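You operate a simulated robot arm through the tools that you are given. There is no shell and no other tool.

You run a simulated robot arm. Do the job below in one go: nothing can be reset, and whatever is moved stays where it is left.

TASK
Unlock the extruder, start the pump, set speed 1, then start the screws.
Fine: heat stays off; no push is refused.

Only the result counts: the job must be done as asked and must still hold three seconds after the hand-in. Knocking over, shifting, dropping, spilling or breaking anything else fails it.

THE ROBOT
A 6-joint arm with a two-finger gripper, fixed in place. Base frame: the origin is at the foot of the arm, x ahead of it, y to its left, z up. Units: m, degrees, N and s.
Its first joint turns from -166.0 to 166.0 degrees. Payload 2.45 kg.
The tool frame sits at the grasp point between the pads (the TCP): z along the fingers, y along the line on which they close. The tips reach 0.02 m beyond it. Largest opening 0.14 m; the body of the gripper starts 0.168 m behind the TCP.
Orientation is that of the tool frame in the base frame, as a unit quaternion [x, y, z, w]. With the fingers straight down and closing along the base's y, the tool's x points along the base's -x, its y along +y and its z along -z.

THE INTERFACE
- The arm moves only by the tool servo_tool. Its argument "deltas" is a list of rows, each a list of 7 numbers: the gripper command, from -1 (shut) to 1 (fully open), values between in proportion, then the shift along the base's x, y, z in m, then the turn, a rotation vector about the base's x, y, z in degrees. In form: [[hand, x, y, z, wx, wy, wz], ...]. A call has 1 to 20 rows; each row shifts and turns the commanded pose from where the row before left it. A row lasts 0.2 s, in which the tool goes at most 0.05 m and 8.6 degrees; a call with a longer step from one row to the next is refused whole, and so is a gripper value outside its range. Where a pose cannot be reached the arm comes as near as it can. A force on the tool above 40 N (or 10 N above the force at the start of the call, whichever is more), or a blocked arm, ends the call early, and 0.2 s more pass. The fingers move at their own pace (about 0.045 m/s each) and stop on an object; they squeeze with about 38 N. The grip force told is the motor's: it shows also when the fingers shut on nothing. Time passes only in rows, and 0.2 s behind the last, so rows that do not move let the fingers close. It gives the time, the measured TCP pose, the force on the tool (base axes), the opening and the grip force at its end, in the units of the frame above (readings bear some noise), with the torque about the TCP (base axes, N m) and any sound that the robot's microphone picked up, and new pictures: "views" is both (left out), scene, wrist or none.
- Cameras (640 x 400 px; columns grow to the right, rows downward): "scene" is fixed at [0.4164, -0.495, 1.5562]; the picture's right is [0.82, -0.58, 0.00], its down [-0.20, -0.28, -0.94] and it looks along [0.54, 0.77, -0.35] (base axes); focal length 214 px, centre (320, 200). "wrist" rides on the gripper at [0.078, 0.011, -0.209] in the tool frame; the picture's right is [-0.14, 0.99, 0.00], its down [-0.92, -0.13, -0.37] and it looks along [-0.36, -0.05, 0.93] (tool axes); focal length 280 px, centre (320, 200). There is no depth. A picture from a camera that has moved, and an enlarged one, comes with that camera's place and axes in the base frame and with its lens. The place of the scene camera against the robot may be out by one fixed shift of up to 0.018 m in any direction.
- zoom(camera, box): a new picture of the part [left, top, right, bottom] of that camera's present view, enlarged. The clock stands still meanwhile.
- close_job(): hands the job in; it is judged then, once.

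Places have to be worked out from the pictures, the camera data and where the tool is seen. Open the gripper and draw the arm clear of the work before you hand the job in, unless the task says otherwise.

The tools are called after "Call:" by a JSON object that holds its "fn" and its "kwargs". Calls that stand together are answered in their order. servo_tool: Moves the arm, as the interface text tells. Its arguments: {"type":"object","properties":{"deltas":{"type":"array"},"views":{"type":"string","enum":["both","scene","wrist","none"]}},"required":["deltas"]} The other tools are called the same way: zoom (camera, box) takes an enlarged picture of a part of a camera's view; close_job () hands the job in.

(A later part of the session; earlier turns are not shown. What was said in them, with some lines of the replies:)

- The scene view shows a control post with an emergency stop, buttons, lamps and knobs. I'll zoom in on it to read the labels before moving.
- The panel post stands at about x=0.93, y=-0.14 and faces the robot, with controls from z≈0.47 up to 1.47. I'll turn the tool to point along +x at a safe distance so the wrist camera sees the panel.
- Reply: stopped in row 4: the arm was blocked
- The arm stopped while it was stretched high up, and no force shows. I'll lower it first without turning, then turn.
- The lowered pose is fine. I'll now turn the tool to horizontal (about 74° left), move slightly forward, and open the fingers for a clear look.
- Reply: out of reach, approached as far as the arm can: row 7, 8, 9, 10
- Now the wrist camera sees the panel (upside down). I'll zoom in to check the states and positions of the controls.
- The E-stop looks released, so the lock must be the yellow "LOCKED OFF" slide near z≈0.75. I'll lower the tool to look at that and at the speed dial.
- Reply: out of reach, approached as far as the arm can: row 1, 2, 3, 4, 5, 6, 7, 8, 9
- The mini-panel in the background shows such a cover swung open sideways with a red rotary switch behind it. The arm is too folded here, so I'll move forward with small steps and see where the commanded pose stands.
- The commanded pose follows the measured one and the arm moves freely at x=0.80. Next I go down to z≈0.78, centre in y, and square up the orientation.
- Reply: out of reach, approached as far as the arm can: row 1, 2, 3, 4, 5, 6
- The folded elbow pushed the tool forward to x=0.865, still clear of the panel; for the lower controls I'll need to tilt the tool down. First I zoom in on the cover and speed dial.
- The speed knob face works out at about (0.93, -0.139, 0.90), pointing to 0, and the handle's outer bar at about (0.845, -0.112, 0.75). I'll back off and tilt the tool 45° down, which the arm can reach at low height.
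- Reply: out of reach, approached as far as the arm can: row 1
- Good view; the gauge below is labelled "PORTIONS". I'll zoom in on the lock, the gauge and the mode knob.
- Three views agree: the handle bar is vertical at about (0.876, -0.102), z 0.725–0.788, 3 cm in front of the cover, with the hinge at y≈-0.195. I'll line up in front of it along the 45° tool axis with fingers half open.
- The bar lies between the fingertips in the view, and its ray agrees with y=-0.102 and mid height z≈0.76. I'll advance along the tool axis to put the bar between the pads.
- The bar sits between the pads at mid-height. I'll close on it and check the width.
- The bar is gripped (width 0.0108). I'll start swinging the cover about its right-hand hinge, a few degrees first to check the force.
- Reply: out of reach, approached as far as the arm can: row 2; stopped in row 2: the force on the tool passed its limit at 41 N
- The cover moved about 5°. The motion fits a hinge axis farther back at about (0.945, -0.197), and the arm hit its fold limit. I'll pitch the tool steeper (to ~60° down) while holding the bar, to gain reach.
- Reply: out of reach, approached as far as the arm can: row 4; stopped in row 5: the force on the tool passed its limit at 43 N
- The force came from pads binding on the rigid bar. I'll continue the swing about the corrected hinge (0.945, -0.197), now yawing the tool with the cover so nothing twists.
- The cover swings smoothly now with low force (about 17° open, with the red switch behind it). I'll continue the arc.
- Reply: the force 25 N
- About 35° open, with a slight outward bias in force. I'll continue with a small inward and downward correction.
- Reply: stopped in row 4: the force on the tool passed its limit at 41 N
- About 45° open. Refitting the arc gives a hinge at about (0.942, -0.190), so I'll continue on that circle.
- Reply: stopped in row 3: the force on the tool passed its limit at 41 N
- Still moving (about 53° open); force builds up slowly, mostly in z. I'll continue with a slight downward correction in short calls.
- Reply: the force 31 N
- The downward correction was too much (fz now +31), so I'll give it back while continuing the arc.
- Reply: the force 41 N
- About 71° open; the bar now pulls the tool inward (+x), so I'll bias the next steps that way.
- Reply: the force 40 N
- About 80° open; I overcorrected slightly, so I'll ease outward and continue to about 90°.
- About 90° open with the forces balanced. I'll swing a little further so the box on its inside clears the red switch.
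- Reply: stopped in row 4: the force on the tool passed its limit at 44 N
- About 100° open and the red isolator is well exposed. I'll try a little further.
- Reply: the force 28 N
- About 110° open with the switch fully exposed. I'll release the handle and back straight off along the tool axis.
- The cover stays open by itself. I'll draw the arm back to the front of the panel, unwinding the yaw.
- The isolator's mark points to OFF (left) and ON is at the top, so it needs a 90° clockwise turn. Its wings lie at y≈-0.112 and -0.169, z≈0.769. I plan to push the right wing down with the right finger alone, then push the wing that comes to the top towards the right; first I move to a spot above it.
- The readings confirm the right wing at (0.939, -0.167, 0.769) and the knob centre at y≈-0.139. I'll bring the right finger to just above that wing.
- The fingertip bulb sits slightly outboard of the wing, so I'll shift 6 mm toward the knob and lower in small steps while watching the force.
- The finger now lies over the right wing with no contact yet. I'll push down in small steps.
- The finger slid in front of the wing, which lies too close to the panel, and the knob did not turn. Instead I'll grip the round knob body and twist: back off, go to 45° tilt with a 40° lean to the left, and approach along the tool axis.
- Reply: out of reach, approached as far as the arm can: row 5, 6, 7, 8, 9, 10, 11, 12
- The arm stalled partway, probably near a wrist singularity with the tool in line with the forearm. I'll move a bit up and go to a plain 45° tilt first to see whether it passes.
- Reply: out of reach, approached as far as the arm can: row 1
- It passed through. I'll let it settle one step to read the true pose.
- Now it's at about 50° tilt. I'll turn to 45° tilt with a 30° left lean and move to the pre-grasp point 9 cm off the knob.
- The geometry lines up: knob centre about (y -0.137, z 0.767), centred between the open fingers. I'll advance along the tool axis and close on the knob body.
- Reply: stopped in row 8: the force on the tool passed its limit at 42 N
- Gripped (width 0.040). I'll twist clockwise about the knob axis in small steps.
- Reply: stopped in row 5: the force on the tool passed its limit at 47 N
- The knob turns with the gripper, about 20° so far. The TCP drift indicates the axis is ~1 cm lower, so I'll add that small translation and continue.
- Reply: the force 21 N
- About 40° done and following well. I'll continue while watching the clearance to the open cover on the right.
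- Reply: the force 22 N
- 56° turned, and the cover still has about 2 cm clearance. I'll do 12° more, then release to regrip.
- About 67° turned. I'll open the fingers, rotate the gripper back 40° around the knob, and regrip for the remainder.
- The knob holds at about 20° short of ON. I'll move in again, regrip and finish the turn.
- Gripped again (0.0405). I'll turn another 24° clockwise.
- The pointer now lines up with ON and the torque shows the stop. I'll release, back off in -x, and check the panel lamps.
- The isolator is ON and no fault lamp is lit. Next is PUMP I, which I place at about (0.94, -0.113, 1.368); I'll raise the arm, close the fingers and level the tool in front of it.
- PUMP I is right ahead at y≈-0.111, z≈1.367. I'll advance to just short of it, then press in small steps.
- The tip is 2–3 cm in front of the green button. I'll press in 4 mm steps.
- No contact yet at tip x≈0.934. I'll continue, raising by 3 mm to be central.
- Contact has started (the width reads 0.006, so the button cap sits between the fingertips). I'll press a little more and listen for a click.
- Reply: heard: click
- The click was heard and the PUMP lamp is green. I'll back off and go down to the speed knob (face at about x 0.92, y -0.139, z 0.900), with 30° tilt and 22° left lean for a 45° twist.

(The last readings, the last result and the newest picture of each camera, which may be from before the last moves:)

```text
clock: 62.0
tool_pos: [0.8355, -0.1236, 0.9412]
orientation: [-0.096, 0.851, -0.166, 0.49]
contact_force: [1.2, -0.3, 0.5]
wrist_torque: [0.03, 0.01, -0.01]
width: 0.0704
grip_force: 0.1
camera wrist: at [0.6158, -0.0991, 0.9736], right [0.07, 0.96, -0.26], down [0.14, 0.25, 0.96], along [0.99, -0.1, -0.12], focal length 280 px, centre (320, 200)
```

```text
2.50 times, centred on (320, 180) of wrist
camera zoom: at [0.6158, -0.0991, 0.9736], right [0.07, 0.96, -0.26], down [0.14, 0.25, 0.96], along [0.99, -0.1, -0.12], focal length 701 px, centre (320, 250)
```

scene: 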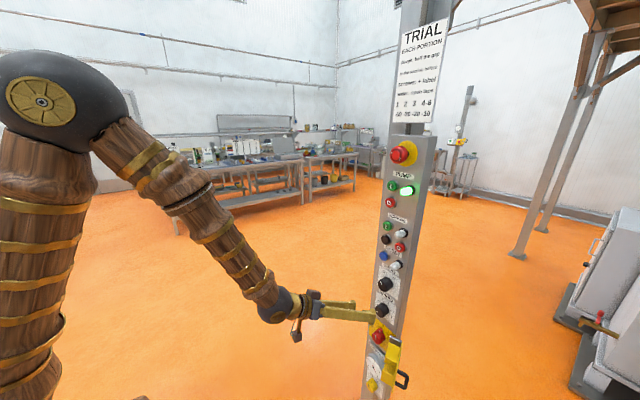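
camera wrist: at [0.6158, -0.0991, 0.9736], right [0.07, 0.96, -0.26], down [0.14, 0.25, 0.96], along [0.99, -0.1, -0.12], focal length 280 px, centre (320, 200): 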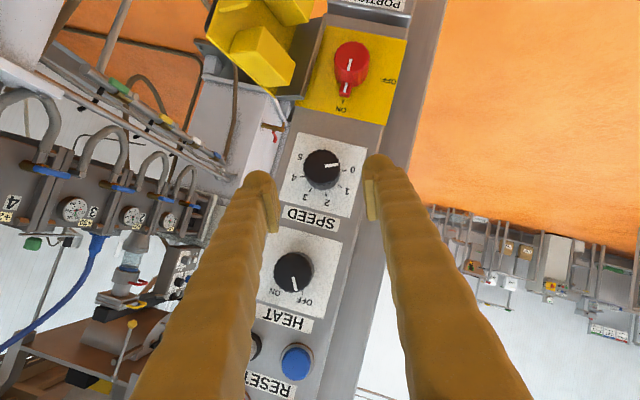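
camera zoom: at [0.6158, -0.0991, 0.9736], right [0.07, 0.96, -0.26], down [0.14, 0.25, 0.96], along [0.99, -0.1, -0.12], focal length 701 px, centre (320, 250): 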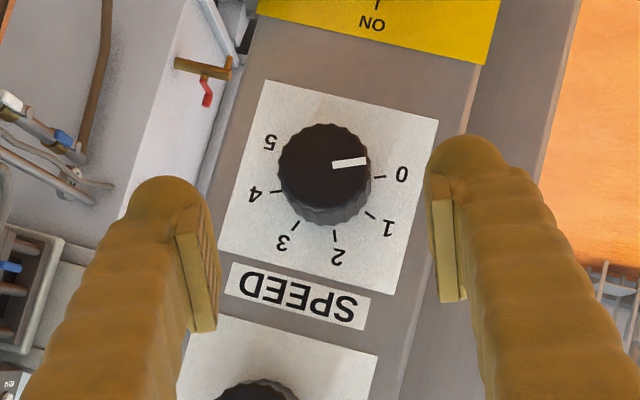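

The speed knob is centred between the fingers (y≈-0.138, z≈0.900), still at 0. I'll advance and grip it.

Call:
{"fn": "servo_tool", "kwargs": {"deltas": [[0, 0.0196, -0.0036, -0.0105, 0, 0, 0], [0, 0.0196, -0.0036, -0.0105, 0, 0, 0], [0, 0.0196, -0.0036, -0.0105, 0, 0, 0], [0, 0.0196, -0.0036, -0.0105, 0, 0, 0], [0, 0, 0, 0, 0, 0, 0], [-1, 0, 0, 0, 0, 0, 0], [-1, 0, 0, 0, 0, 0, 0], [-1, 0, 0, 0, 0, 0, 0]]}}

Call:
{"fn": "zoom", "kwargs": {"camera": "wrist", "box": [220, 100, 420, 260]}}

Call:
{"fn": "zoom", "kwargs": {"camera": "scene", "box": [330, 265, 430, 340]}}

```text
clock: 63.8
tool_pos: [0.9147, -0.1375, 0.8993]
orientation: [-0.095, 0.851, -0.165, 0.49]
contact_force: [4.0, -18.2, 3.1]
wrist_torque: [0.02, -0.03, -0.16]
width: 0.0408
grip_force: 32.0
camera wrist: at [0.6949, -0.1141, 0.9317], right [0.07, 0.96, -0.26], down [0.14, 0.25, 0.96], along [0.99, -0.1, -0.12], focal length 280 px, centre (320, 200)
```

scene: 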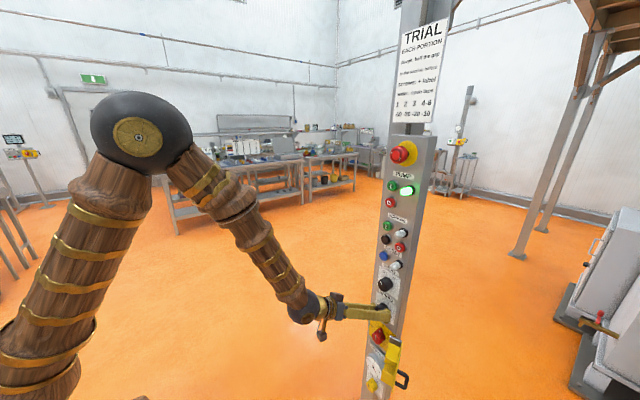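
wrist: 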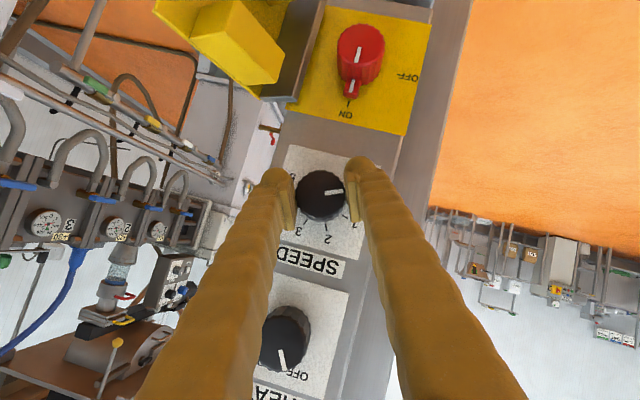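

```text
2.50 times, centred on (320, 180) of wrist
camera zoom: at [0.6949, -0.1141, 0.9317], right [0.07, 0.96, -0.26], down [0.14, 0.25, 0.96], along [0.99, -0.1, -0.12], focal length 701 px, centre (320, 250)
```

zoom: 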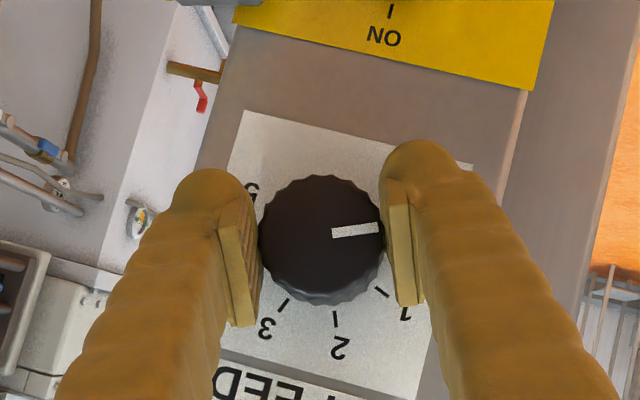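

```text
5.33 times, centred on (380, 302) of scene
camera zoom: at [0.4164, -0.495, 1.5562], right [0.82, -0.58, 0.0], down [-0.2, -0.28, -0.94], along [0.54, 0.77, -0.35], focal length 1144 px, centre (0, -347)
```

zoom: 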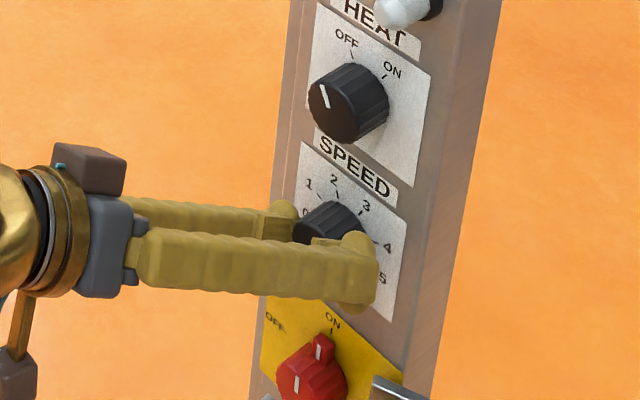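

Gripped (0.041). I'll twist clockwise, 24° first.

Call:
{"fn": "servo_tool", "kwargs": {"deltas": [[-1, 0, -0.0006, 0, 4, 0, 0], [-1, 0, -0.0005, 0, 4, 0, 0], [-1, 0, -0.0003, 0, 4, 0, 0], [-1, 0, -0.0003, 0, 4, 0, 0], [-1, 0, -0.0003, 0, 4, 0, 0], [-1, 0, -0.0003, 0, 4, 0, 0]], "views": "none"}}

Call:
{"fn": "zoom", "kwargs": {"camera": "wrist", "box": [220, 100, 420, 260]}}

```text
clock: 65.2
tool_pos: [0.9148, -0.1376, 0.8997]
orientation: [0.007, 0.866, 0.017, 0.499]
contact_force: [13.1, 7.3, 5.5]
wrist_torque: [0.02, -0.19, 0.23]
width: 0.0408
grip_force: 45.0
```

```text
2.50 times, centred on (320, 180) of wrist
camera zoom: at [0.6946, -0.1301, 0.9388], right [0.07, 0.99, 0.15], down [0.14, -0.16, 0.98], along [0.99, -0.04, -0.15], focal length 701 px, centre (320, 250)
```

zoom: 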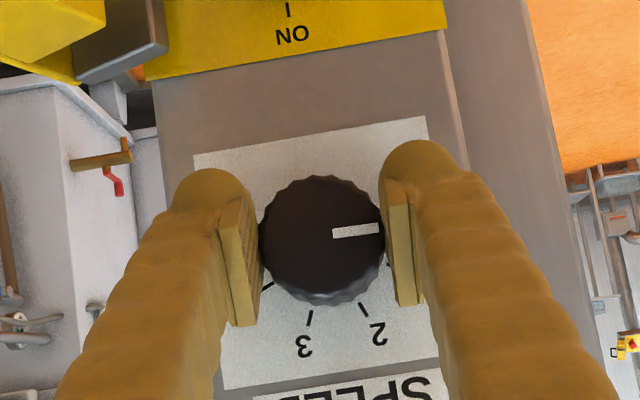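

It follows without slip. I'll turn the remaining 21°.

Call:
{"fn": "servo_tool", "kwargs": {"deltas": [[-1, 0, 0, 0, 4.2, 0, 0], [-1, 0, 0, 0, 4.2, 0, 0], [-1, 0, 0, 0, 4.2, 0, 0], [-1, 0, 0, 0, 4.2, 0, 0], [-1, 0, 0, 0, 4.2, 0, 0]], "views": "none"}}

Call:
{"fn": "zoom", "kwargs": {"camera": "wrist", "box": [220, 100, 420, 260]}}

Call:
{"fn": "zoom", "kwargs": {"camera": "scene", "box": [330, 265, 430, 340]}}

```text
clock: 66.4
tool_pos: [0.9142, -0.1396, 0.8996]
orientation: [0.098, 0.849, 0.174, 0.49]
contact_force: [15.2, 18.9, 13.0]
wrist_torque: [0.07, -0.22, 0.19]
width: 0.0408
grip_force: 44.8
```

```text
2.50 times, centred on (320, 180) of wrist
camera zoom: at [0.6943, -0.1446, 0.9394], right [0.07, 0.86, 0.5], down [0.14, -0.5, 0.85], along [0.99, 0.01, -0.16], focal length 701 px, centre (320, 250)
```

zoom: 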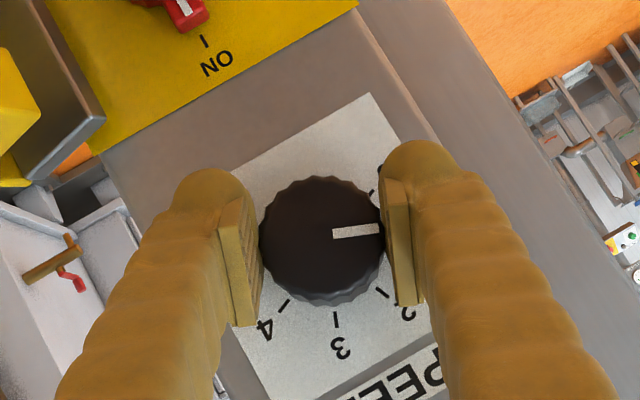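

```text
5.33 times, centred on (380, 302) of scene
camera zoom: at [0.4164, -0.495, 1.5562], right [0.82, -0.58, 0.0], down [-0.2, -0.28, -0.94], along [0.54, 0.77, -0.35], focal length 1144 px, centre (0, -347)
```

zoom: 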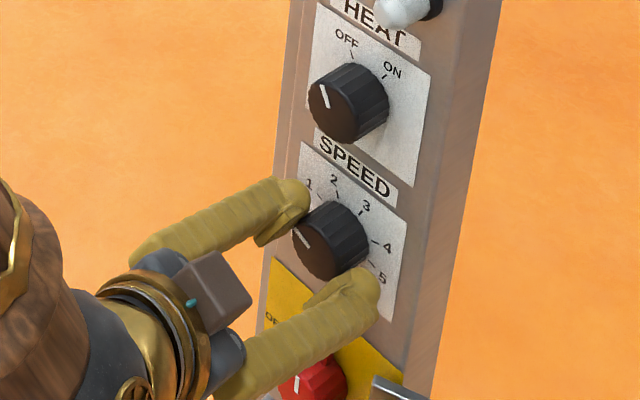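

The tick pattern has moved exactly one step under the mark, so the knob is at 1. I'll release, retreat in -x, and verify.

Call:
{"fn": "servo_tool", "kwargs": {"deltas": [[0, 0, 0, 0, 0, 0, 0], [0, 0, 0, 0, 0, 0, 0], [0, -0.02, 0, 0, 0, 0, 0], [0, -0.03, 0, 0.01, -4, 0, 0], [0, -0.03, 0, 0.02, -6, 0, 0], [0, -0.01, 0, 0.03, -6, 0, 0], [0, 0, 0, 0.04, -6, 0, 0], [0, 0, 0, 0.04, 0, 0, 0]]}}

Call:
{"fn": "zoom", "kwargs": {"camera": "wrist", "box": [250, 80, 410, 200]}}

Call:
{"fn": "zoom", "kwargs": {"camera": "scene", "box": [330, 265, 430, 340]}}

Call:
{"fn": "zoom", "kwargs": {"camera": "scene", "box": [360, 165, 430, 285]}}

```text
clock: 68.2
tool_pos: [0.8226, -0.1394, 1.0385]
orientation: [0.003, 0.867, 0.008, 0.498]
contact_force: [-0.2, -0.5, 0.4]
wrist_torque: [-0.01, 0.01, 0.01]
width: 0.0702
grip_force: 0.0
camera wrist: at [0.6035, -0.1299, 1.0786], right [0.07, 0.99, 0.14], down [0.14, -0.14, 0.98], along [0.99, -0.05, -0.15], focal length 280 px, centre (320, 200)
```

scene: 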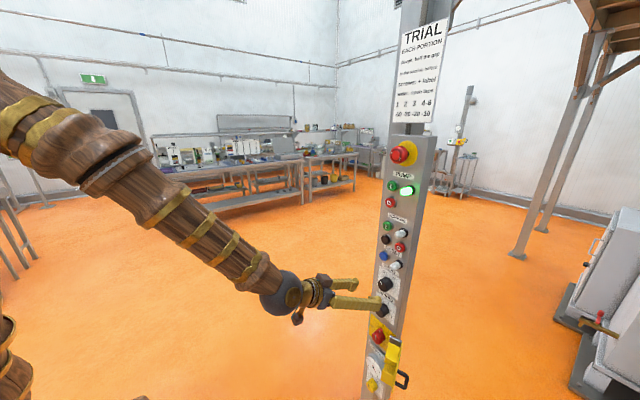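
wrist: 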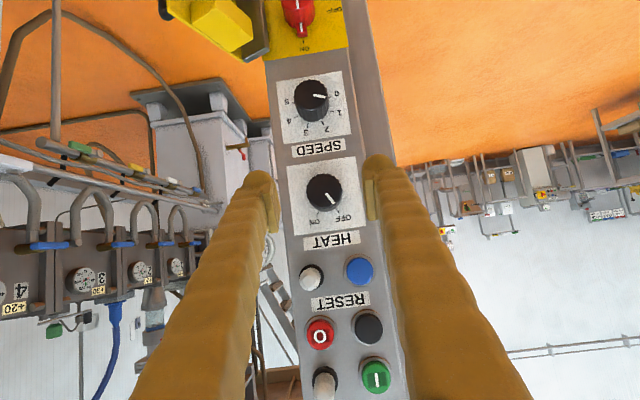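

```text
3.33 times, centred on (330, 140) of wrist
camera zoom: at [0.6035, -0.1299, 1.0786], right [0.07, 0.99, 0.14], down [0.14, -0.14, 0.98], along [0.99, -0.05, -0.15], focal length 935 px, centre (287, 400)
```

zoom: 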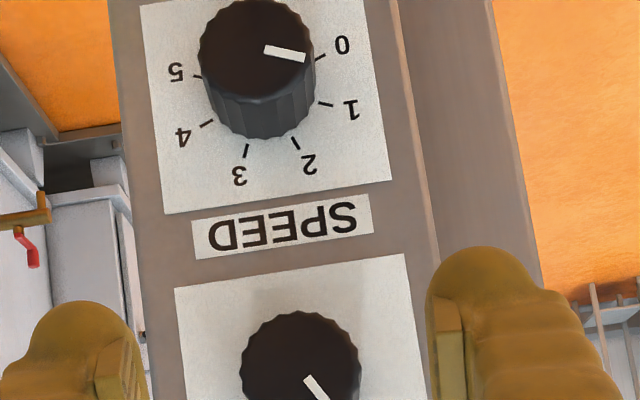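

```text
5.33 times, centred on (380, 302) of scene
camera zoom: at [0.4164, -0.495, 1.5562], right [0.82, -0.58, 0.0], down [-0.2, -0.28, -0.94], along [0.54, 0.77, -0.35], focal length 1144 px, centre (0, -347)
```

zoom: 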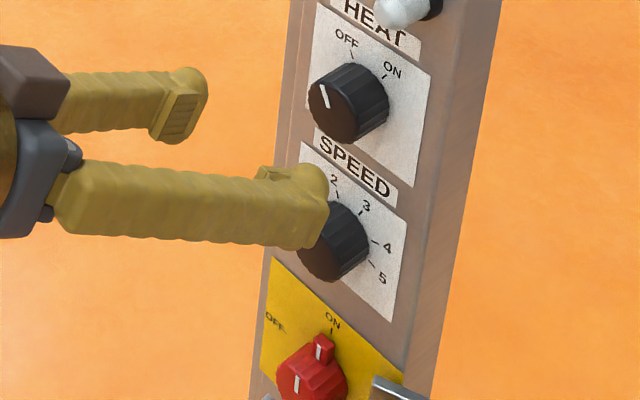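

```text
3.33 times, centred on (395, 225) of scene
camera zoom: at [0.4164, -0.495, 1.5562], right [0.82, -0.58, 0.0], down [-0.2, -0.28, -0.94], along [0.54, 0.77, -0.35], focal length 715 px, centre (70, 117)
```

zoom: 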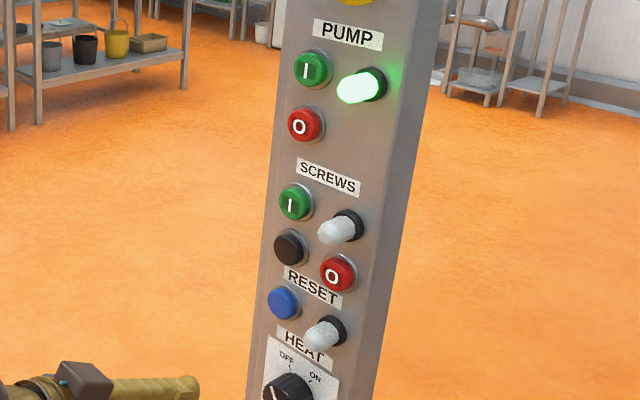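

The mark sits on 1 and HEAT is still OFF. Next is SCREWS I, at about (y -0.112, z 1.231); I'll level the tool with closed fingers in front of it.

Call:
{"fn": "servo_tool", "kwargs": {"deltas": [[-1, -0.003, 0.0045, 0.032, 0, -5, 0], [-1, -0.003, 0.0045, 0.032, 0, -5, 0], [-1, -0.003, 0.0045, 0.032, 0, -5, 0], [-1, -0.003, 0.005, 0.032, 0, -5, 0], [-1, 0, 0.005, 0.032, 0, -5, 0], [-1, 0, 0.005, 0.0325, 0, -5, 0], [-1, 0, 0, 0, 0, 0, 0], [-1, 0, 0, 0, 0, 0, 0]]}}

```text
clock: 70.0
tool_pos: [0.8121, -0.1115, 1.2314]
orientation: [0.002, 0.708, 0.008, 0.707]
contact_force: [-0.8, -0.1, 0.5]
wrist_torque: [-0.01, -0.01, -0.01]
width: 0.0
grip_force: 29.7
camera wrist: at [0.6029, -0.1016, 1.1559], right [-0.01, 0.99, 0.15], down [-0.37, -0.14, 0.92], along [0.93, -0.05, 0.36], focal length 280 px, centre (320, 200)
```

scene: 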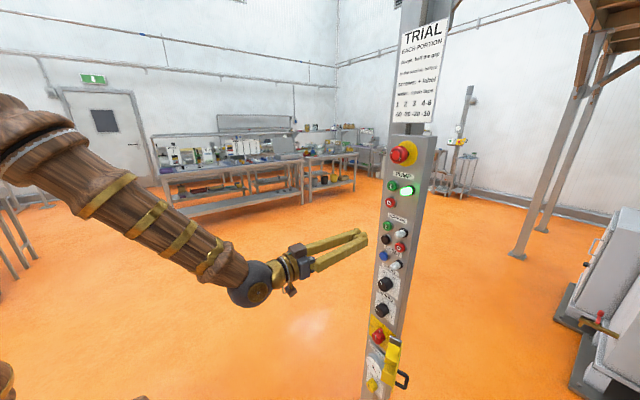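
wrist: 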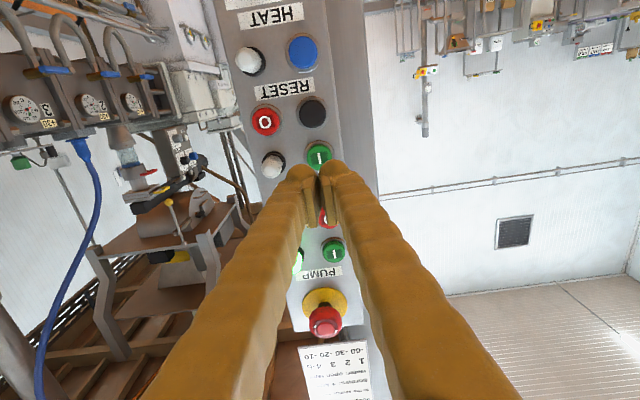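

SCREWS I is straight ahead (y≈-0.111, z≈1.228). I'll advance to just short of it and then press.

Call:
{"fn": "servo_tool", "kwargs": {"deltas": [[-1, 0.02, 0, -0.001, 0, 0, 0], [-1, 0.02, 0, -0.001, 0, 0, 0], [-1, 0.02, 0, 0, 0, 0, 0], [-1, 0.02, 0, 0, 0, 0, 0], [-1, 0.015, 0, 0, 0, 0, 0], [-1, 0.006, 0, 0, 0, 0, 0]]}}

Call:
{"fn": "zoom", "kwargs": {"camera": "scene", "box": [360, 200, 430, 260]}}

Call:
{"fn": "zoom", "kwargs": {"camera": "wrist", "box": [240, 80, 400, 200]}}

```text
clock: 71.4
tool_pos: [0.9135, -0.1113, 1.2297]
orientation: [0.001, 0.708, 0.008, 0.706]
contact_force: [0.6, -0.8, 0.0]
wrist_torque: [0.02, 0.0, 0.0]
width: 0.0
grip_force: 28.8
camera wrist: at [0.7041, -0.1021, 1.1538], right [-0.01, 0.99, 0.15], down [-0.37, -0.14, 0.92], along [0.93, -0.05, 0.36], focal length 280 px, centre (320, 200)
```

scene: 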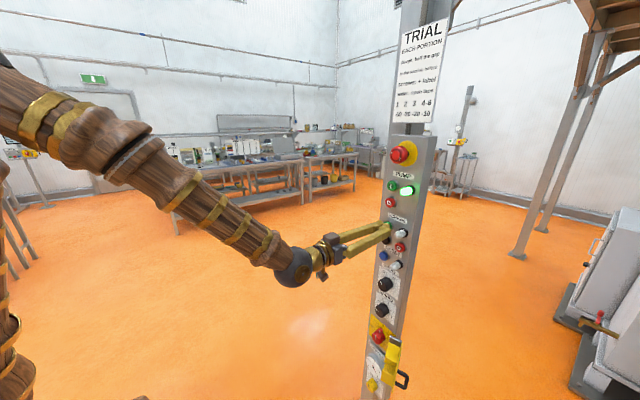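
wrist: 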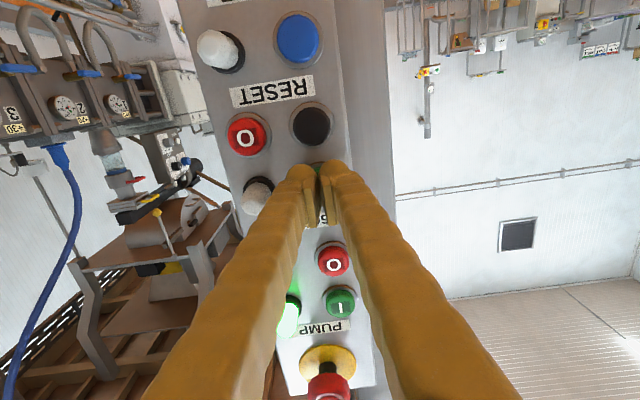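

```text
6.67 times, centred on (395, 230) of scene
camera zoom: at [0.4164, -0.495, 1.5562], right [0.82, -0.58, 0.0], down [-0.2, -0.28, -0.94], along [0.54, 0.77, -0.35], focal length 1430 px, centre (-180, 0)
```

zoom: 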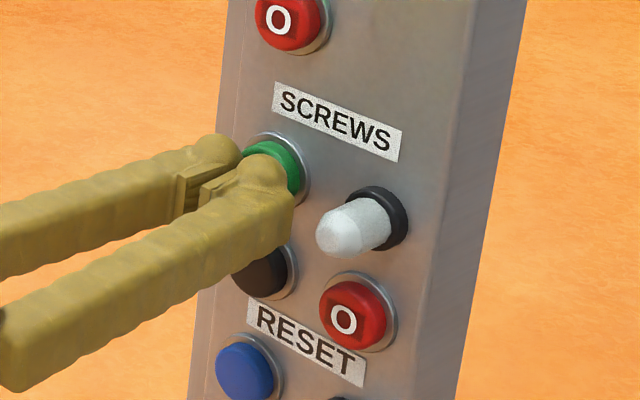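

```text
3.33 times, centred on (320, 140) of wrist
camera zoom: at [0.7041, -0.1021, 1.1538], right [-0.01, 0.99, 0.15], down [-0.37, -0.14, 0.92], along [0.93, -0.05, 0.36], focal length 935 px, centre (320, 400)
```

zoom: 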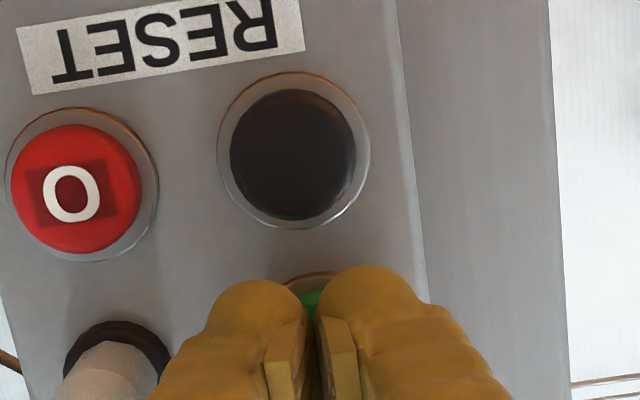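

The tip is in front of the green button with the black one well clear. I'll press, raised by 2 mm, up to where the pump button clicked.

Call:
{"fn": "servo_tool", "kwargs": {"deltas": [[-1, 0.003, 0, 0.002, 0, 0, 0], [-1, 0.003, 0, 0, 0, 0, 0], [-1, 0.003, 0, 0, 0, 0, 0], [-1, 0.003, 0, 0, 0, 0, 0], [-1, 0.003, 0, 0, 0, 0, 0]], "views": "none"}}

Call:
{"fn": "zoom", "kwargs": {"camera": "scene", "box": [360, 200, 430, 260]}}

```text
clock: 72.6
tool_pos: [0.9283, -0.1123, 1.2328]
orientation: [0.001, 0.708, 0.009, 0.706]
contact_force: [-10.4, -2.3, 0.8]
wrist_torque: [0.01, -0.02, -0.1]
width: 0.0062
grip_force: 29.6
heard: click
```

```text
6.67 times, centred on (395, 230) of scene
camera zoom: at [0.4164, -0.495, 1.5562], right [0.82, -0.58, 0.0], down [-0.2, -0.28, -0.94], along [0.54, 0.77, -0.35], focal length 1430 px, centre (-180, 0)
```

zoom: 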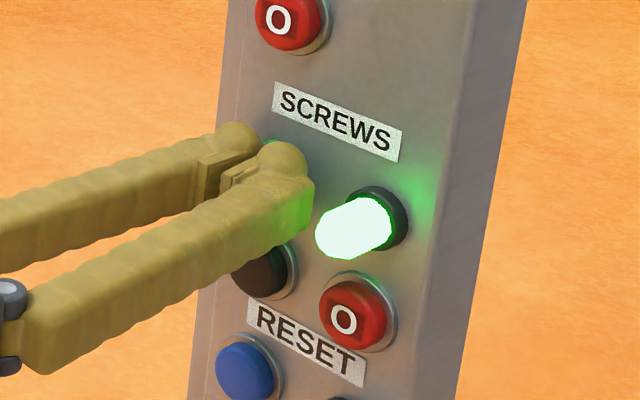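

The click was heard and the SCREWS lamp is green. I'll back straight off, draw the arm clear, open the gripper, and watch the panel.

Call:
{"fn": "servo_tool", "kwargs": {"deltas": [[-1, -0.02, 0, 0, 0, 0, 0], [-1, -0.03, 0, 0, 0, 0, 0], [-1, -0.04, 0, 0, 0, 0, 0], [-1, -0.03, 0, 0, 0, 0, 0], [1, 0, 0, 0, 0, 0, 0], [1, 0, 0.01, 0, 0, 0, 0], [1, 0, 0.02, 0, 0, 0, 0], [1, 0, 0, 0, 0, 0, 0], [1, 0, 0, 0, 0, 0, 0]]}}

Call:
{"fn": "zoom", "kwargs": {"camera": "scene", "box": [350, 130, 440, 290]}}

Call:
{"fn": "zoom", "kwargs": {"camera": "scene", "box": [340, 265, 430, 400]}}

```text
clock: 74.6
tool_pos: [0.8085, -0.0814, 1.2316]
orientation: [0.002, 0.708, 0.007, 0.706]
contact_force: [-0.4, 0.2, 0.4]
wrist_torque: [0.0, -0.02, 0.04]
width: 0.1058
grip_force: 0.1
camera wrist: at [0.5991, -0.0727, 1.1559], right [-0.01, 0.99, 0.15], down [-0.37, -0.14, 0.92], along [0.93, -0.05, 0.36], focal length 280 px, centre (320, 200)
```

scene: 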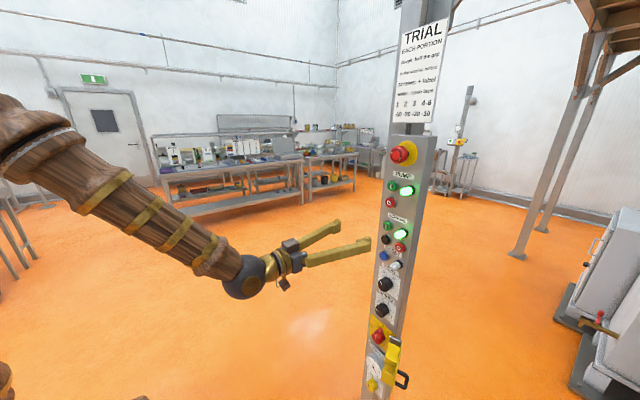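
wrist: 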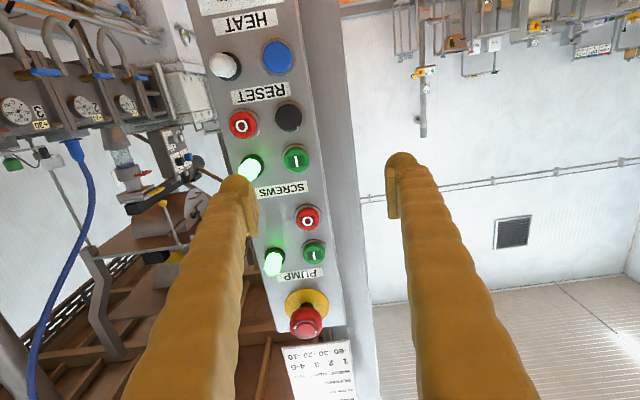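

```text
2.50 times, centred on (395, 210) of scene
camera zoom: at [0.4164, -0.495, 1.5562], right [0.82, -0.58, 0.0], down [-0.2, -0.28, -0.94], along [0.54, 0.77, -0.35], focal length 536 px, centre (132, 175)
```

zoom: 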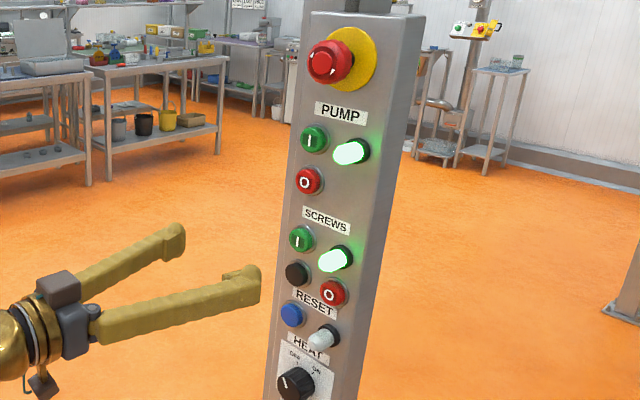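

```text
2.96 times, centred on (385, 332) of scene
camera zoom: at [0.4164, -0.495, 1.5562], right [0.82, -0.58, 0.0], down [-0.2, -0.28, -0.94], along [0.54, 0.77, -0.35], focal length 636 px, centre (127, -193)
```

zoom: 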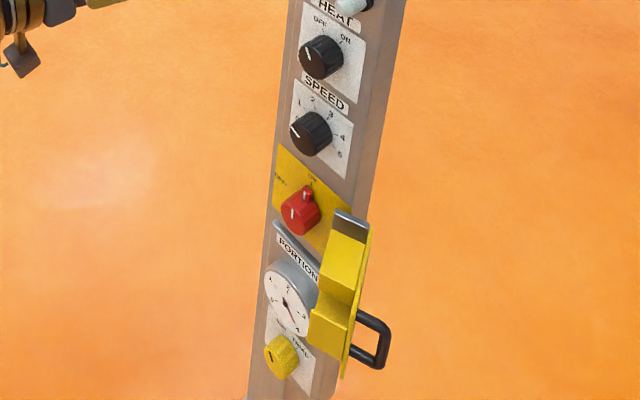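

Both lamps are green, SPEED is at 1, HEAT is OFF, and the isolator is ON with the cover open. I'll wait a few seconds with the arm clear to confirm that it holds.

Call:
{"fn": "servo_tool", "kwargs": {"deltas": [[1, 0, 0, 0, 0, 0, 0], [1, 0, 0, 0, 0, 0, 0], [1, 0, 0, 0, 0, 0, 0], [1, 0, 0, 0, 0, 0, 0], [1, 0, 0, 0, 0, 0, 0], [1, 0, 0, 0, 0, 0, 0], [1, 0, 0, 0, 0, 0, 0], [1, 0, 0, 0, 0, 0, 0], [1, 0, 0, 0, 0, 0, 0], [1, 0, 0, 0, 0, 0, 0], [1, 0, 0, 0, 0, 0, 0], [1, 0, 0, 0, 0, 0, 0], [1, 0, 0, 0, 0, 0, 0], [1, 0, 0, 0, 0, 0, 0], [1, 0, 0, 0, 0, 0, 0]], "views": "scene"}}

Call:
{"fn": "zoom", "kwargs": {"camera": "scene", "box": [350, 265, 420, 320]}}

```text
clock: 77.8
tool_pos: [0.8091, -0.0823, 1.2323]
orientation: [0.002, 0.708, 0.008, 0.706]
contact_force: [0.9, 0.1, 1.1]
wrist_torque: [0.0, 0.03, 0.02]
width: 0.1398
grip_force: 0.1
```

scene: 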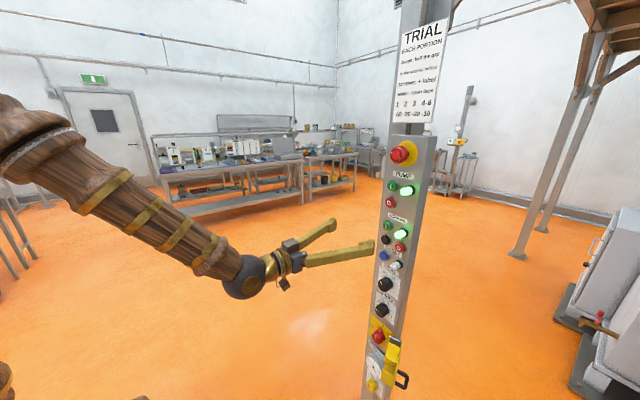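

```text
7.27 times, centred on (385, 292) of scene
camera zoom: at [0.4164, -0.495, 1.5562], right [0.82, -0.58, 0.0], down [-0.2, -0.28, -0.94], along [0.54, 0.77, -0.35], focal length 1560 px, centre (-153, -473)
```

zoom: 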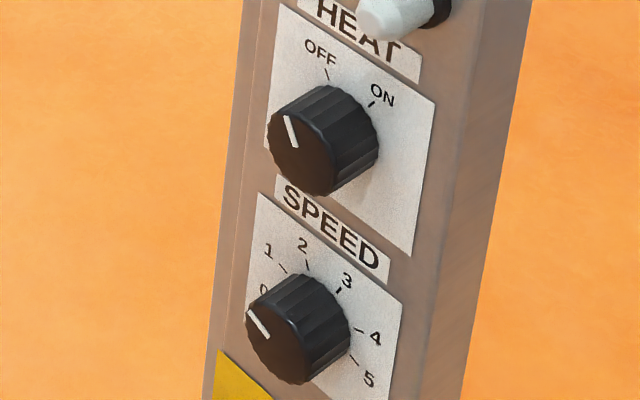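

Everything holds: the pump and screws lamps are green, speed is at 1, heat is off, the gripper is open and the arm is clear. I'm handing the job in.

Call:
{"fn": "close_job", "kwargs": {}}

```text
The job is handed in.
```

The extruder is unlocked, the pump is running, speed is at 1, and the screws are running. I watched it for about three seconds before handing in, and nothing changed.

- **Unlock:** I swung the yellow "LOCKED OFF" cover open and turned the red switch behind it from OFF to ON. My first try at pushing the switch's wing slid off without turning it, so I gripped the knob and twisted it instead. The cover is still open.
- **Pump:** I pressed PUMP I once; it clicked and its lamp went green.
- **Speed:** I turned the dial from 0 to 1.
- **Screws:** I pressed SCREWS I once, after the speed was set; it clicked and its lamp went green.
- **Heat:** The knob still points to OFF; I did not touch it.

I pressed only those two buttons and neither push was refused. The gripper is open and the arm is clear of the panel.
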